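You operate a simulated robot arm through the tools that you are given. There is no shell and no other tool. Be economical: measure what you need, move in short steps, check, and stop when the job is done.

Carry out the task below with a simulated robot arm. There is one attempt and no reset: what you move stays moved.

## Task
Stack the green tin from the long worktop on top of the purple tin.
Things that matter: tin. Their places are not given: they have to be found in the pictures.

It is judged by the outcome, as a careful person would: the job done as asked, and still so three seconds after it is handed in. It fails if anything else is knocked over, pushed out of place, dropped, spilled or broken.

## Robot
A 6-joint arm with a two-finger parallel gripper, fixed in place. Base frame: the origin is at the foot of the arm, x ahead of it, y to its left, z up; the work surface is at about z = 0.91. Units: m, degrees, N and s.
With the tool pointing down near the work surface it reaches from about 0.36 to 0.76 m from the base axis. Its first joint turns from -66.0 to 66.0 degrees. Payload 2.45 kg.
The TCP is the grasp point between the finger pads, 0.024 m short of the fingertips. In the tool frame z runs along the fingers and y along their closing line. The gripper opens to 0.068 m. The fingers are 0.017 m wide and 0.01 m thick; the gripper's body (0.04 by 0.07 m) begins 0.041 m behind the TCP.
Orientation is told as [roll, pitch, yaw] about the base's x, y, z axes, in that order, counted from this pose: with the fingers straight down and closing along the base's y, the tool's x points along the base's -x, its y along +y and its z along -z.

## Interface
- The arm moves only by the tool drive_tool. Its argument "rows" is a list of rows, each a list of 7 numbers: the turn, a rotation vector about the tool's x, y, z in degrees, then the shift along the tool's x, y, z in m, then the finger opening in m, from 0 to 0.068. In form: [[wx, wy, wz, x, y, z, hand], ...]. A call has 1 to 10 rows; each row is the pose to reach, as a shift and turn from the pose commanded when the call began, along the tool's axes at that moment. Each row takes 0.2 s and may step no farther than 0.05 m and 8.6 degrees from the row before; otherwise, or with a gripper value out of range, the whole call is refused. Where a pose cannot be reached the arm comes as near as it can. A force on the tool above 40 N (or 10 N above the force at the start of the call, whichever is more), or a blocked arm, ends the call early, and 0.2 s more pass. The fingers move at their own pace (about 0.108 m/s each) and stop on an object; they squeeze with about 28 N. The grip force told is the motor's: it shows also when the fingers shut on nothing. Time passes only in rows, and 0.2 s behind the last, so rows that repeat a pose let the fingers close. The reply holds the time, the measured pose of the TCP, the force on the tool along the base axes, the opening and the grip force, in the units named above and with some noise, and new pictures: "views" is both (left out), scene, wrist or none.
- Cameras (640 x 400 px; columns grow to the right, rows downward): "scene" is fixed at [0.168, 0.4129, 1.4682]; the picture's right is [-0.76, -0.65, 0.00], its down [-0.35, 0.42, -0.84] and it looks along [0.54, -0.64, -0.55] (base axes); focal length 312 px, centre (320, 200). "wrist" rides on the gripper at [0.084, 0.011, -0.075] in the tool frame; the picture's right is [-0.13, 0.99, 0.00], its down [-0.60, -0.08, -0.79] and it looks along [-0.79, -0.10, 0.61] (tool axes); focal length 251 px, centre (320, 200).
- locate(camera, pixels): for up to 12 pixels [column, row] of the newest picture of that camera ("zoom" is the newest enlarged one), the place [x, y, z] in the base frame of the surface seen there, good to about 0.002 m. It takes no simulated time.
- zoom(camera, box): a new picture of the part [left, top, right, bottom] of that camera's present view, enlarged. It takes no simulated time.
- hand_in(): hands the job in; it is judged then, once.

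Go step by step. Measure first, check grasps and placings, and put right what went wrong. The budget is 60 turns and 170 pictures, counting those below and the enlarged ones. Unless the task says otherwise, let go and move clear before handing in, and close with one line.

The tools are called by a JSON object that holds its "method" and its "body". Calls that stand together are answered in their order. drive_tool: Moves the arm, as the interface text tells. Its arguments: {"type":"object","properties":{"rows":{"type":"array"},"views":{"type":"string","enum":["both","scene","wrist","none"]}},"required":["rows"]} The other tools are called the same way: locate (camera, pixels) gives the place of the surface under pixels of a picture; zoom (camera, box) takes an enlarged picture of a part of a camera's view; hand_in () hands the job in.

At the start:

```text
time_s: 0.0
position: [0.4818, -0.1412, 1.2938]
ee_rot: [0.0, 0.1, 0.0]
contact_force: [-0.2, -0.4, 0.0]
width: 0.068
gripper_force: 0.1
```

scene: 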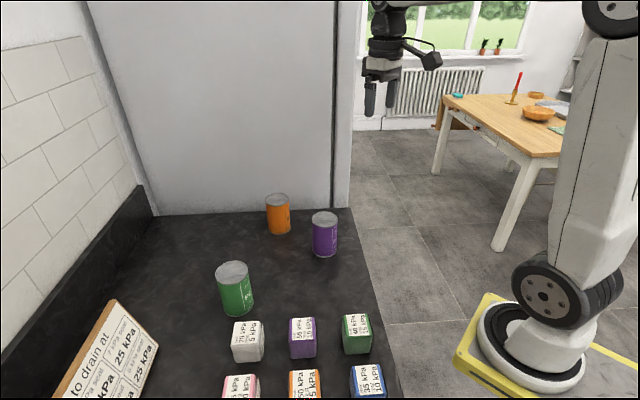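
wrist: 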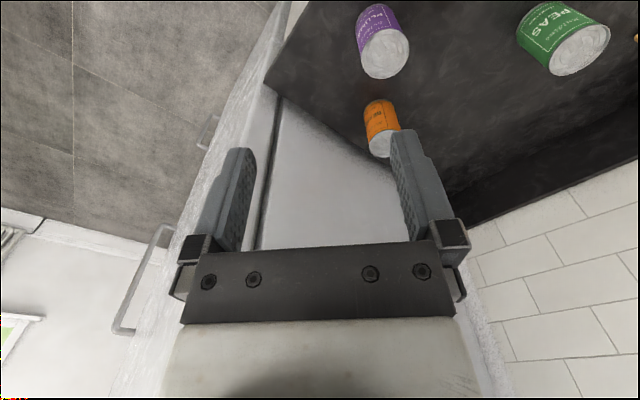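

The scene shows the green tin near (235,288), purple near (324,233) and orange near (278,213). I'll measure the tops and sides first.

{"method": "locate", "body": {"camera": "scene", "pixels": [[232, 269], [217, 270], [248, 268], [232, 262], [232, 277], [238, 312], [324, 218], [311, 218], [337, 218], [324, 213], [324, 224], [277, 198]]}}

{"method": "zoom", "body": {"camera": "scene", "box": [190, 180, 350, 330]}}

```text
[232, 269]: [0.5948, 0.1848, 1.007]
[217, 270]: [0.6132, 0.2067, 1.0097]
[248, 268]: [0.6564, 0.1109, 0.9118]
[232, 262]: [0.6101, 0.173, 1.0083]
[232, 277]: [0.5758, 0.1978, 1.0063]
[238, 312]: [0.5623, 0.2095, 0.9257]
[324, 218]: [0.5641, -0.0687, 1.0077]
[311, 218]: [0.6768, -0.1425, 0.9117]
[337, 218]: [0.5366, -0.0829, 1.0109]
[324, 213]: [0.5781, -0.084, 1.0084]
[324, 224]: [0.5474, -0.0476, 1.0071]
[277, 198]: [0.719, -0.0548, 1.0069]
```

```text
2.67 times, centred on (270, 255) of scene
```

zoom: 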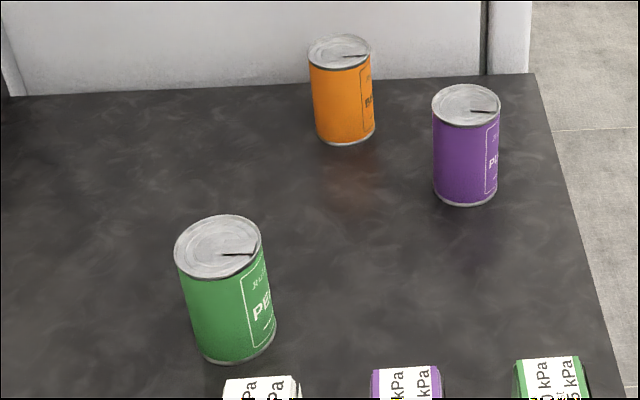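

The zoom shows clean rims: green centre near (217,246), purple near (466,105). I'll measure the rim edges in the zoom to get centres and diameters.

{"method": "locate", "body": {"camera": "zoom", "pixels": [[217, 246], [177, 250], [258, 243], [217, 218], [218, 275], [466, 105], [435, 105], [497, 105], [466, 87], [466, 123], [240, 356], [468, 200]]}}

```text
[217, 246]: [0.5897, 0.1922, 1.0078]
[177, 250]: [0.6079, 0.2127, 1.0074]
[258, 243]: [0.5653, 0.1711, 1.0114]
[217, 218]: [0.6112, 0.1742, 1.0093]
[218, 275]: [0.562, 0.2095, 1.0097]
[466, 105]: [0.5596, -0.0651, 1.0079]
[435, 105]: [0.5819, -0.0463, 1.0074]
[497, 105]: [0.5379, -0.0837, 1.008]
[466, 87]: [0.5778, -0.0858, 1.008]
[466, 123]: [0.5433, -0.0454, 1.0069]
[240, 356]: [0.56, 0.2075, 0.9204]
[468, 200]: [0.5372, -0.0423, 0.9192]
```

Green tin's top centre is about (0.587, 0.192), purple's about (0.560, -0.065); both are about 0.061 wide with tops near z 1.009. I'll move to above the green tin with the fingers open.

{"method": "drive_tool", "body": {"rows": [[0, 0, 0, -0.0117, 0.037, 0.0193, 0.068], [0, 0, 0, -0.0234, 0.074, 0.0386, 0.068], [0, 0, 0, -0.035, 0.111, 0.058, 0.068], [0, 0, 0, -0.0467, 0.148, 0.0773, 0.068], [0, 0, 0, -0.0584, 0.185, 0.0966, 0.068], [0, 0, 0, -0.07, 0.222, 0.116, 0.068], [0, 0, 0, -0.0818, 0.259, 0.1353, 0.068], [0, 0, 0, -0.0935, 0.296, 0.1546, 0.068], [0, 0, 0, -0.1052, 0.3332, 0.174, 0.068], [0, 0, 0, -0.1052, 0.3332, 0.194, 0.068]]}}

```text
time_s: 2.2
position: [0.5871, 0.1917, 1.1]
ee_rot: [0.1, -0.1, 0.0]
contact_force: [0.5, 0.3, 0.8]
width: 0.0681
gripper_force: 0.0
```

scene: 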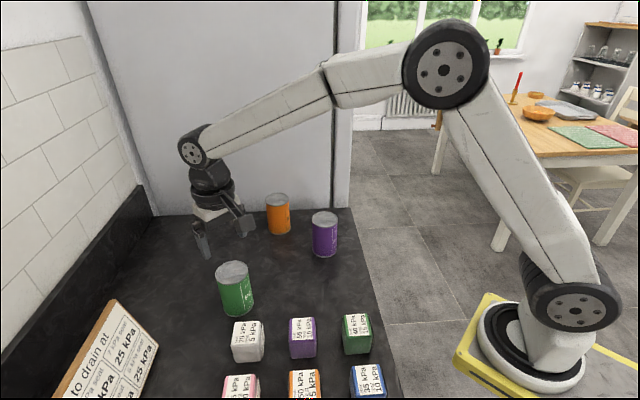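
wrist: 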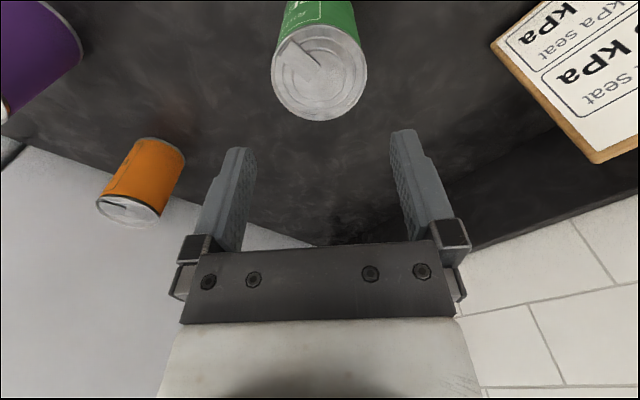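

The wrist view shows the green lid between the fingers, spanning roughly columns 272 to 366. I'll refine its centre with locate.

{"method": "zoom", "body": {"camera": "wrist", "box": [256, 10, 384, 130]}}

{"method": "locate", "body": {"camera": "wrist", "pixels": [[320, 72], [275, 75], [363, 70], [316, 117], [284, 105], [352, 102], [355, 30], [280, 20], [322, 30]]}}

```text
3.33 times, centred on (320, 70) of wrist
```

zoom: 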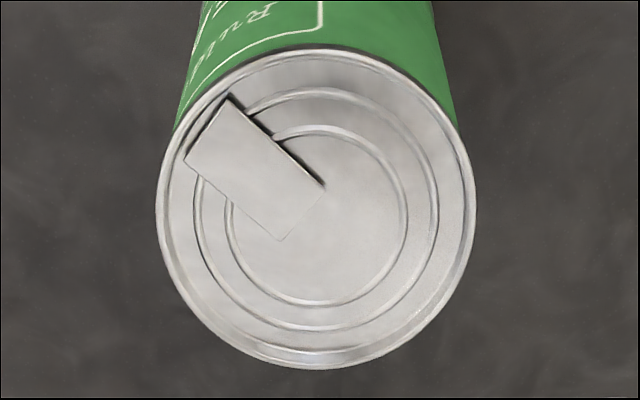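

```text
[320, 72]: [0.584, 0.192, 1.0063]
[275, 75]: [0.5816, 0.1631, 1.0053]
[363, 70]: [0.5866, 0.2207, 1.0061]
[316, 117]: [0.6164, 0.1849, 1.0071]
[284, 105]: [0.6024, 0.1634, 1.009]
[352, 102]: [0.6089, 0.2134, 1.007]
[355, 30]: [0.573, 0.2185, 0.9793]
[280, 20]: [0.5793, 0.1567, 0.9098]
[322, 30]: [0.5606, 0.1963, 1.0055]
```

The enlarged lid spans about 157–477 across and 47–369 down, so I'll locate opposite rim points.

{"method": "locate", "body": {"camera": "zoom", "pixels": [[162, 200], [471, 190], [326, 363], [310, 52], [210, 318], [430, 320], [410, 85], [195, 115]]}}

```text
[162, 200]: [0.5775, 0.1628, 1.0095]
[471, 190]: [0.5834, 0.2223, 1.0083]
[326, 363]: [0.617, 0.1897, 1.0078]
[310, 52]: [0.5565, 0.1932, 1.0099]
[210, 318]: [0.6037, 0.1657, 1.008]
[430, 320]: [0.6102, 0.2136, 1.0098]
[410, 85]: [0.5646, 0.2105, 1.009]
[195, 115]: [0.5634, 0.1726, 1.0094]
```

The rim centre is (0.587, 0.1925) and it is about 0.061 wide, so the alignment is good. I'll descend to z 0.978 with a 1 mm y trim.

{"method": "drive_tool", "body": {"rows": [[0, 0, 0, 0, 0.0008, 0.03, 0.068], [0, 0, 0, 0, 0.0008, 0.055, 0.068], [0, 0, 0, 0, 0.0008, 0.075, 0.068], [0, 0, 0, 0, 0.0008, 0.095, 0.068], [0, 0, 0, 0, 0.0008, 0.11, 0.068], [0, 0, 0, 0, 0.0008, 0.122, 0.068], [0, 0, 0, 0, 0.0008, 0.122, 0.068]]}}

```text
time_s: 3.8
position: [0.5876, 0.1921, 0.9773]
ee_rot: [0.0, -0.1, 0.0]
contact_force: [-0.7, 0.3, -0.1]
width: 0.0681
gripper_force: 0.1
```

scene: 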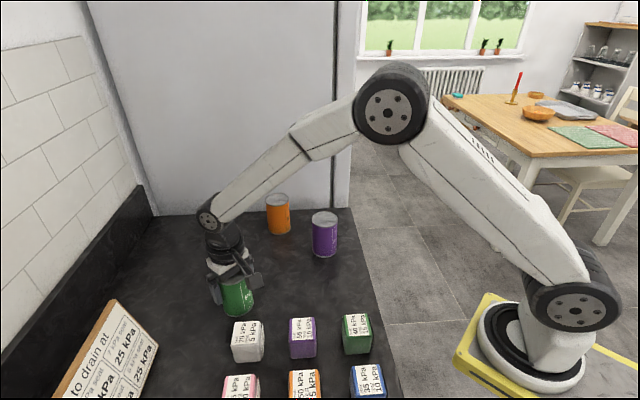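
wrist: 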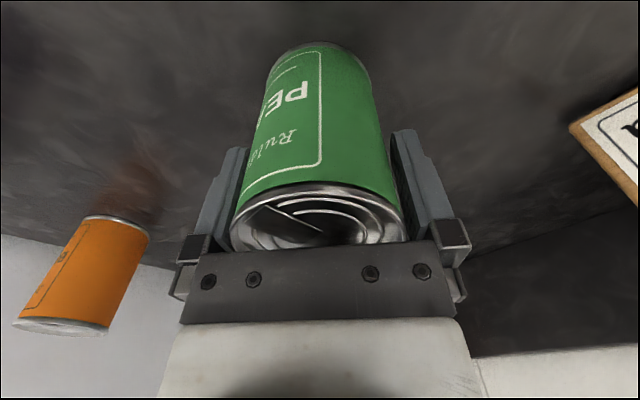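

The tin sits between the fingers with no contact force. I'll close, then lift 2 cm to check the grasp.

{"method": "drive_tool", "body": {"rows": [[0, 0, 0, 0, 0, 0, 0.05], [0, 0, 0, 0, 0, 0, 0.05], [0, 0, 0, 0, 0, 0, 0.05], [0, 0, 0, 0, 0, -0.005, 0.05], [0, 0, 0, 0, 0, -0.02, 0.05], [0, 0, 0, 0, 0, -0.02, 0.05]]}}

```text
time_s: 5.2
position: [0.5878, 0.1917, 0.9978]
ee_rot: [0.0, -0.1, 0.1]
contact_force: [0.6, -0.2, -3.4]
width: 0.0616
gripper_force: 27.8
```

scene: 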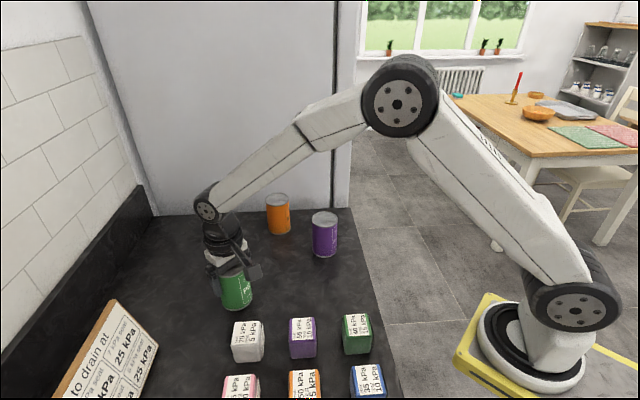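
wrist: 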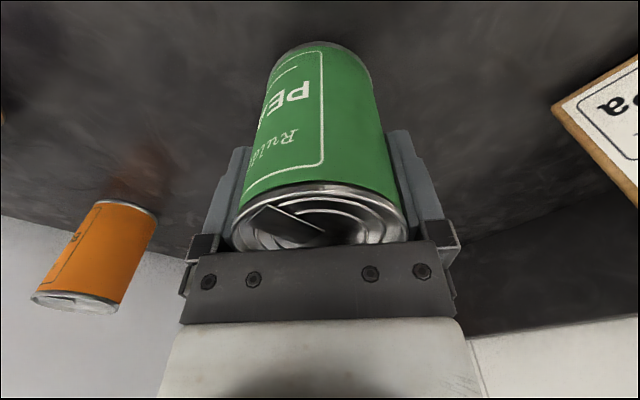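

The tin is held (opening 0.0616, load 3.4 N). I'll lift to about z 1.13, well clear of the other tins.

{"method": "drive_tool", "body": {"rows": [[0, 0, 0, 0, 0, -0.03, 0.05], [0, 0, 0, 0, 0, -0.065, 0.05], [0, 0, 0, 0, 0, -0.1, 0.05], [0, 0, 0, 0, 0, -0.132, 0.05], [0, 0, 0, 0, 0, -0.132, 0.05]], "views": "none"}}

{"method": "drive_tool", "body": {"rows": [[0, 0, 0, 0.001, -0.025, 0, 0.05], [0, 0, 0, 0.004, -0.06, 0, 0.05], [0, 0, 0, 0.008, -0.095, 0, 0.05], [0, 0, 0, 0.012, -0.13, 0, 0.05], [0, 0, 0, 0.016, -0.165, 0, 0.05], [0, 0, 0, 0.02, -0.2, 0, 0.05], [0, 0, 0, 0.024, -0.23, 0, 0.05], [0, 0, 0, 0.027, -0.25, 0, 0.05], [0, 0, 0, 0.027, -0.257, 0, 0.05], [0, 0, 0, 0.027, -0.257, 0, 0.05]]}}

```text
time_s: 6.4
position: [0.5881, 0.1915, 1.1289]
ee_rot: [0.1, 0.0, 0.2]
contact_force: [0.0, -0.3, -3.8]
width: 0.0616
gripper_force: 28.0
```

```text
time_s: 8.6
position: [0.561, -0.0655, 1.1299]
ee_rot: [0.0, -0.1, 0.1]
contact_force: [-1.0, -0.5, -4.5]
width: 0.0613
gripper_force: 27.5
```

scene: 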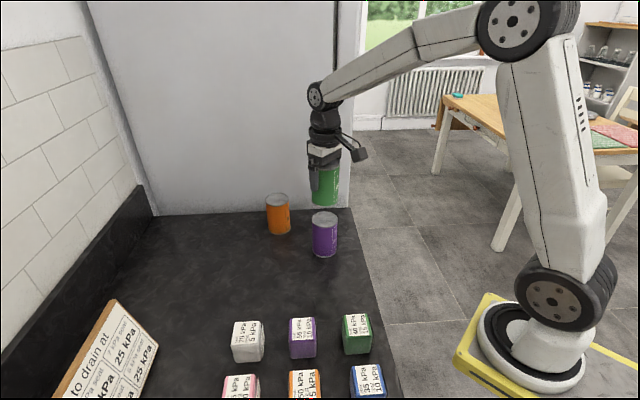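
wrist: 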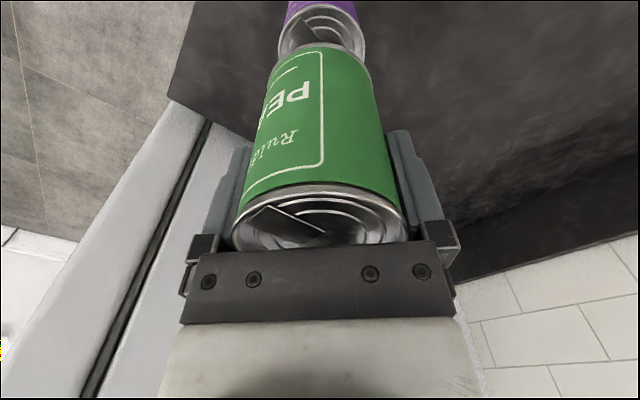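

The green tin hangs straight above the purple one (scene columns 324/324; wrist columns 321/323), and the computed centres match within 1 mm. Contact should come at about TCP z 1.076, so I'll descend to 1.085 and look.

{"method": "drive_tool", "body": {"rows": [[0, 0, 0, 0, 0, 0.015, 0.05], [0, 0, 0, 0, 0, 0.03, 0.05], [0, 0, 0, 0, 0, 0.04, 0.05], [0, 0, 0, 0, 0, 0.045, 0.05], [0, 0, 0, 0, 0, 0.045, 0.05]]}}

{"method": "zoom", "body": {"camera": "scene", "box": [260, 140, 390, 270]}}

{"method": "zoom", "body": {"camera": "wrist", "box": [240, 0, 400, 100]}}

```text
time_s: 9.8
position: [0.56, -0.065, 1.0843]
ee_rot: [0.0, 0.0, 0.1]
contact_force: [-0.1, 0.0, -3.1]
width: 0.0616
gripper_force: 27.3
```

scene: 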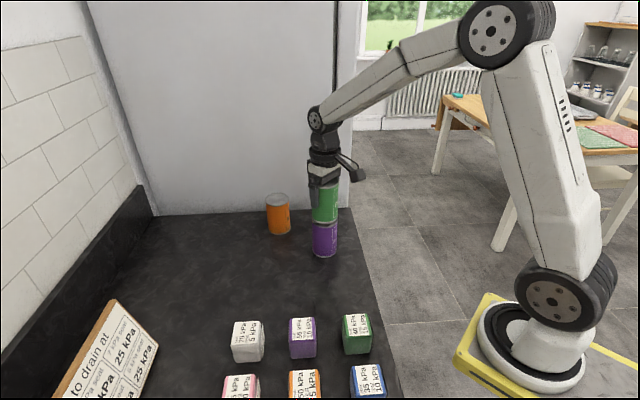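
wrist: 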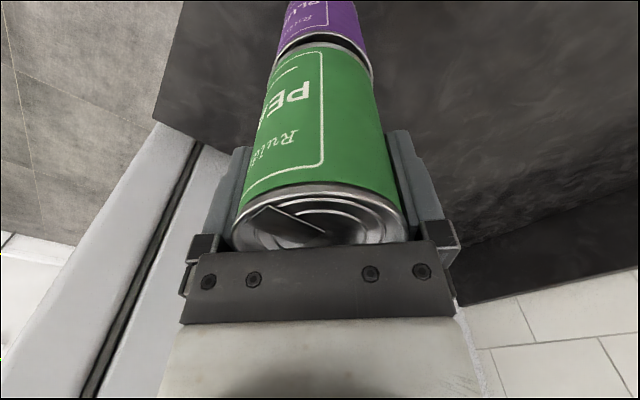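

```text
3.08 times, centred on (325, 205) of scene
```

zoom: 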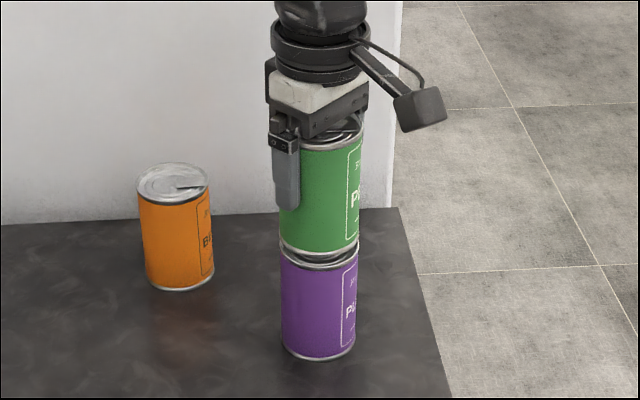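

```text
4.00 times, centred on (320, 50) of wrist
```

zoom: 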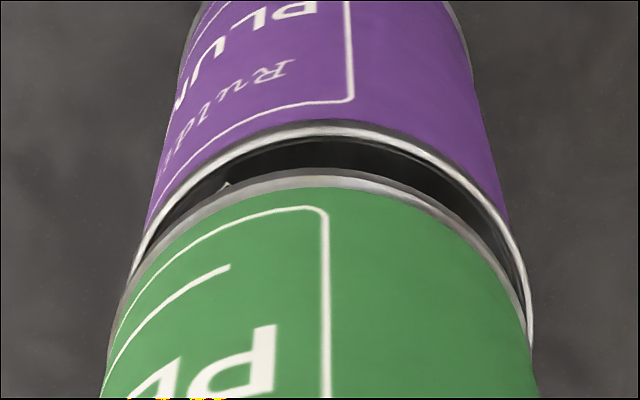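

The tins are coaxial in both views, with a few millimetres' gap. I'll lower in 1–2 mm steps to near contact and watch the force.

{"method": "drive_tool", "body": {"rows": [[0, 0, 0, 0, 0, 0.002, 0.05], [0, 0, 0, 0, 0, 0.004, 0.05], [0, 0, 0, 0, 0, 0.006, 0.05], [0, 0, 0, 0, 0, 0.0075, 0.05], [0, 0, 0, 0, 0, 0.0075, 0.05]], "views": "none"}}

{"method": "zoom", "body": {"camera": "wrist", "box": [240, 0, 400, 100]}}

```text
time_s: 11.0
position: [0.5605, -0.0649, 1.0774]
ee_rot: [0.0, -0.1, 0.1]
contact_force: [-0.8, -0.3, 2.6]
width: 0.0616
gripper_force: 28.1
```

```text
4.00 times, centred on (320, 50) of wrist
```

zoom: 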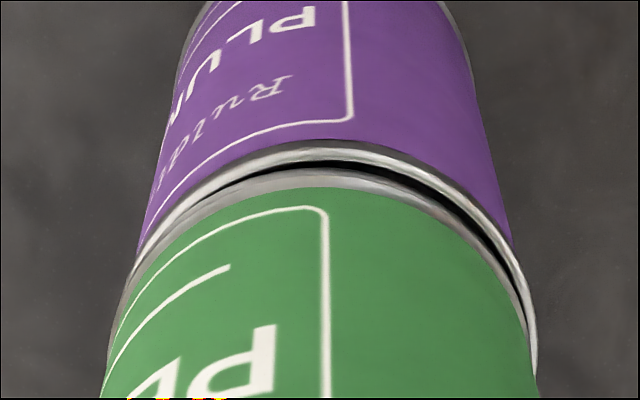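

The force flipped from -3.5 to +2.6 N, so contact has begun, though a thin dark slit remains on the right. I'll press 1 mm further and look again before releasing.

{"method": "drive_tool", "body": {"rows": [[0, 0, 0, 0, 0, 0.0005, 0.05], [0, 0, 0, 0, 0, 0.001, 0.05], [0, 0, 0, 0, 0, 0.001, 0.05]], "views": "none"}}

{"method": "zoom", "body": {"camera": "wrist", "box": [240, 0, 400, 100]}}

{"method": "zoom", "body": {"camera": "scene", "box": [285, 170, 365, 265]}}

```text
time_s: 11.8
position: [0.5602, -0.0646, 1.0771]
ee_rot: [-0.1, -0.1, 0.1]
contact_force: [-1.7, 0.3, 12.1]
width: 0.0616
gripper_force: 27.7
```

```text
4.00 times, centred on (320, 50) of wrist
```

zoom: 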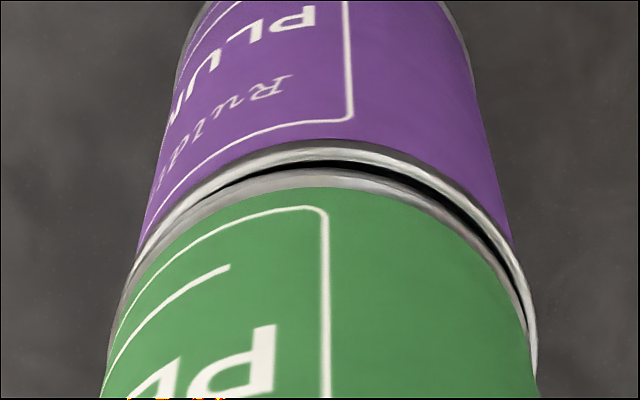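

```text
4.21 times, centred on (325, 218) of scene
```

zoom: 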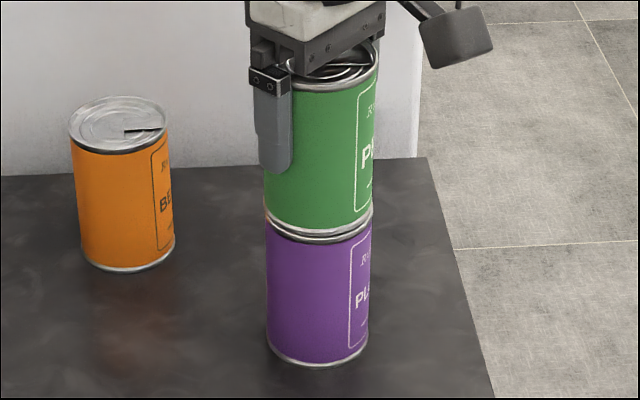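

The load is now 12 N with no further descent, so the green tin is seated and centred on the purple. I'll ease the pressing, open slowly, and hold to settle.

{"method": "drive_tool", "body": {"rows": [[0, 0, 0, 0, 0, -0.0008, 0.05], [0, 0, 0, 0, 0, -0.0008, 0.05], [0, 0, 0, 0, 0, -0.0008, 0.063], [0, 0, 0, 0, 0, -0.0008, 0.065], [0, 0, 0, 0, 0, -0.0008, 0.068], [0, 0, 0, 0, 0, -0.0008, 0.068]]}}

{"method": "zoom", "body": {"camera": "wrist", "box": [200, 0, 440, 250]}}

```text
time_s: 13.2
position: [0.5599, -0.065, 1.0781]
ee_rot: [0.0, 0.0, 0.2]
contact_force: [0.0, 0.4, 0.7]
width: 0.0679
gripper_force: 0.0
```

scene: 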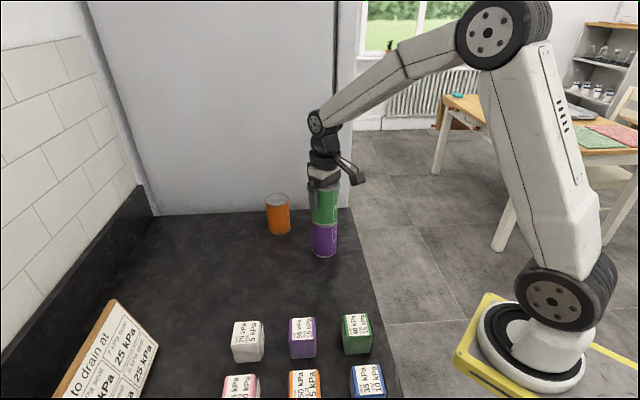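
wrist: 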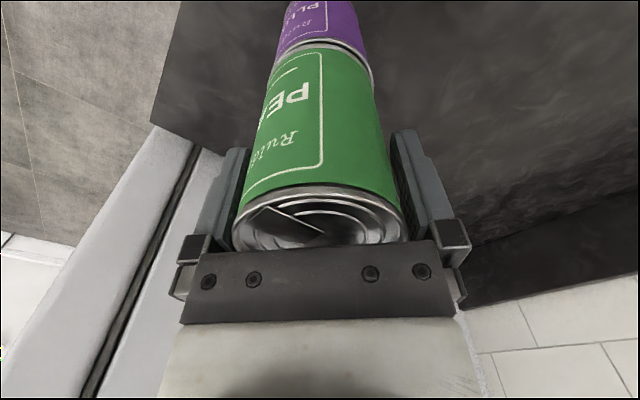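

```text
1.60 times, centred on (320, 125) of wrist
```

zoom: 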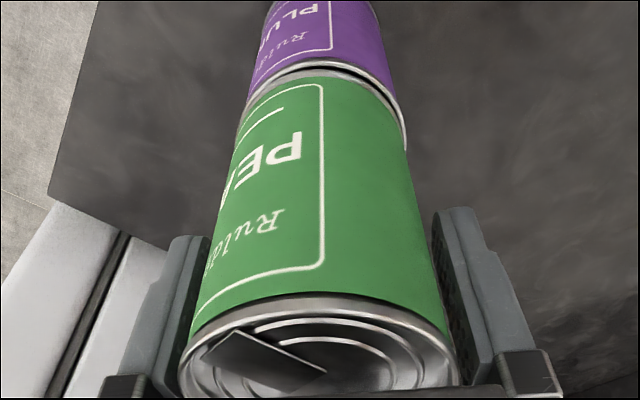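

Both fingers are clear of the tin and the stack stands. I'll withdraw straight up, slowly.

{"method": "drive_tool", "body": {"rows": [[0, 0, 0, 0, 0, -0.01, 0.068], [0, 0, 0, 0, 0, -0.02, 0.068], [0, 0, 0, 0, 0, -0.035, 0.068], [0, 0, 0, 0, 0, -0.05, 0.068], [0, 0, 0, 0, 0, -0.07, 0.068], [0, 0, 0, 0, 0, -0.095, 0.068], [0, 0, 0, 0, 0, -0.12, 0.068], [0, 0, 0, 0, 0, -0.14, 0.068]]}}

{"method": "zoom", "body": {"camera": "scene", "box": [260, 150, 390, 270]}}

```text
time_s: 15.0
position: [0.5599, -0.0632, 1.2167]
ee_rot: [0.1, 0.1, 0.1]
contact_force: [0.7, -0.3, 0.3]
width: 0.0684
gripper_force: 0.0
```

scene: 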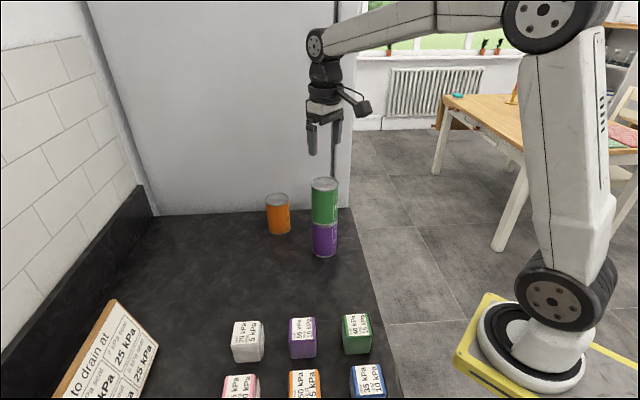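
wrist: 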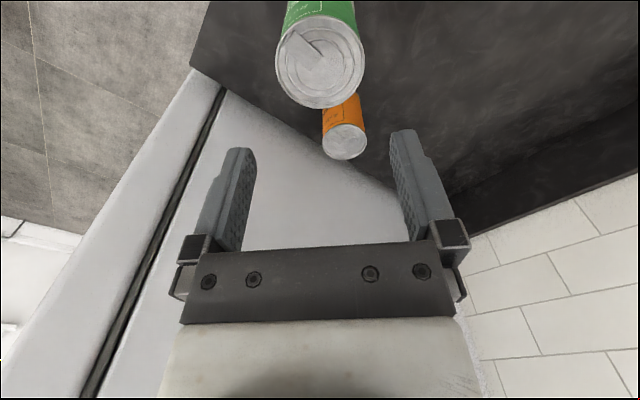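

```text
3.33 times, centred on (325, 210) of scene
```

zoom: 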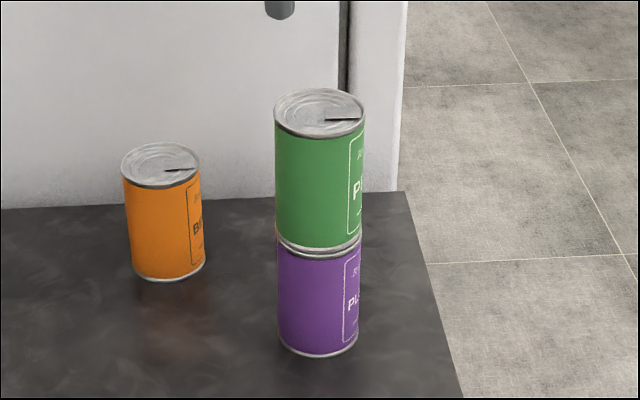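

The green tin stands straight and centred on the purple one, the arm is clear, and nothing else has moved. I'm handing in.

{"method": "hand_in", "body": {}}

```text
The job is handed in.
```

The green tin is stacked on the purple tin and standing steady; the gripper has let go and is clear, and nothing else was disturbed.
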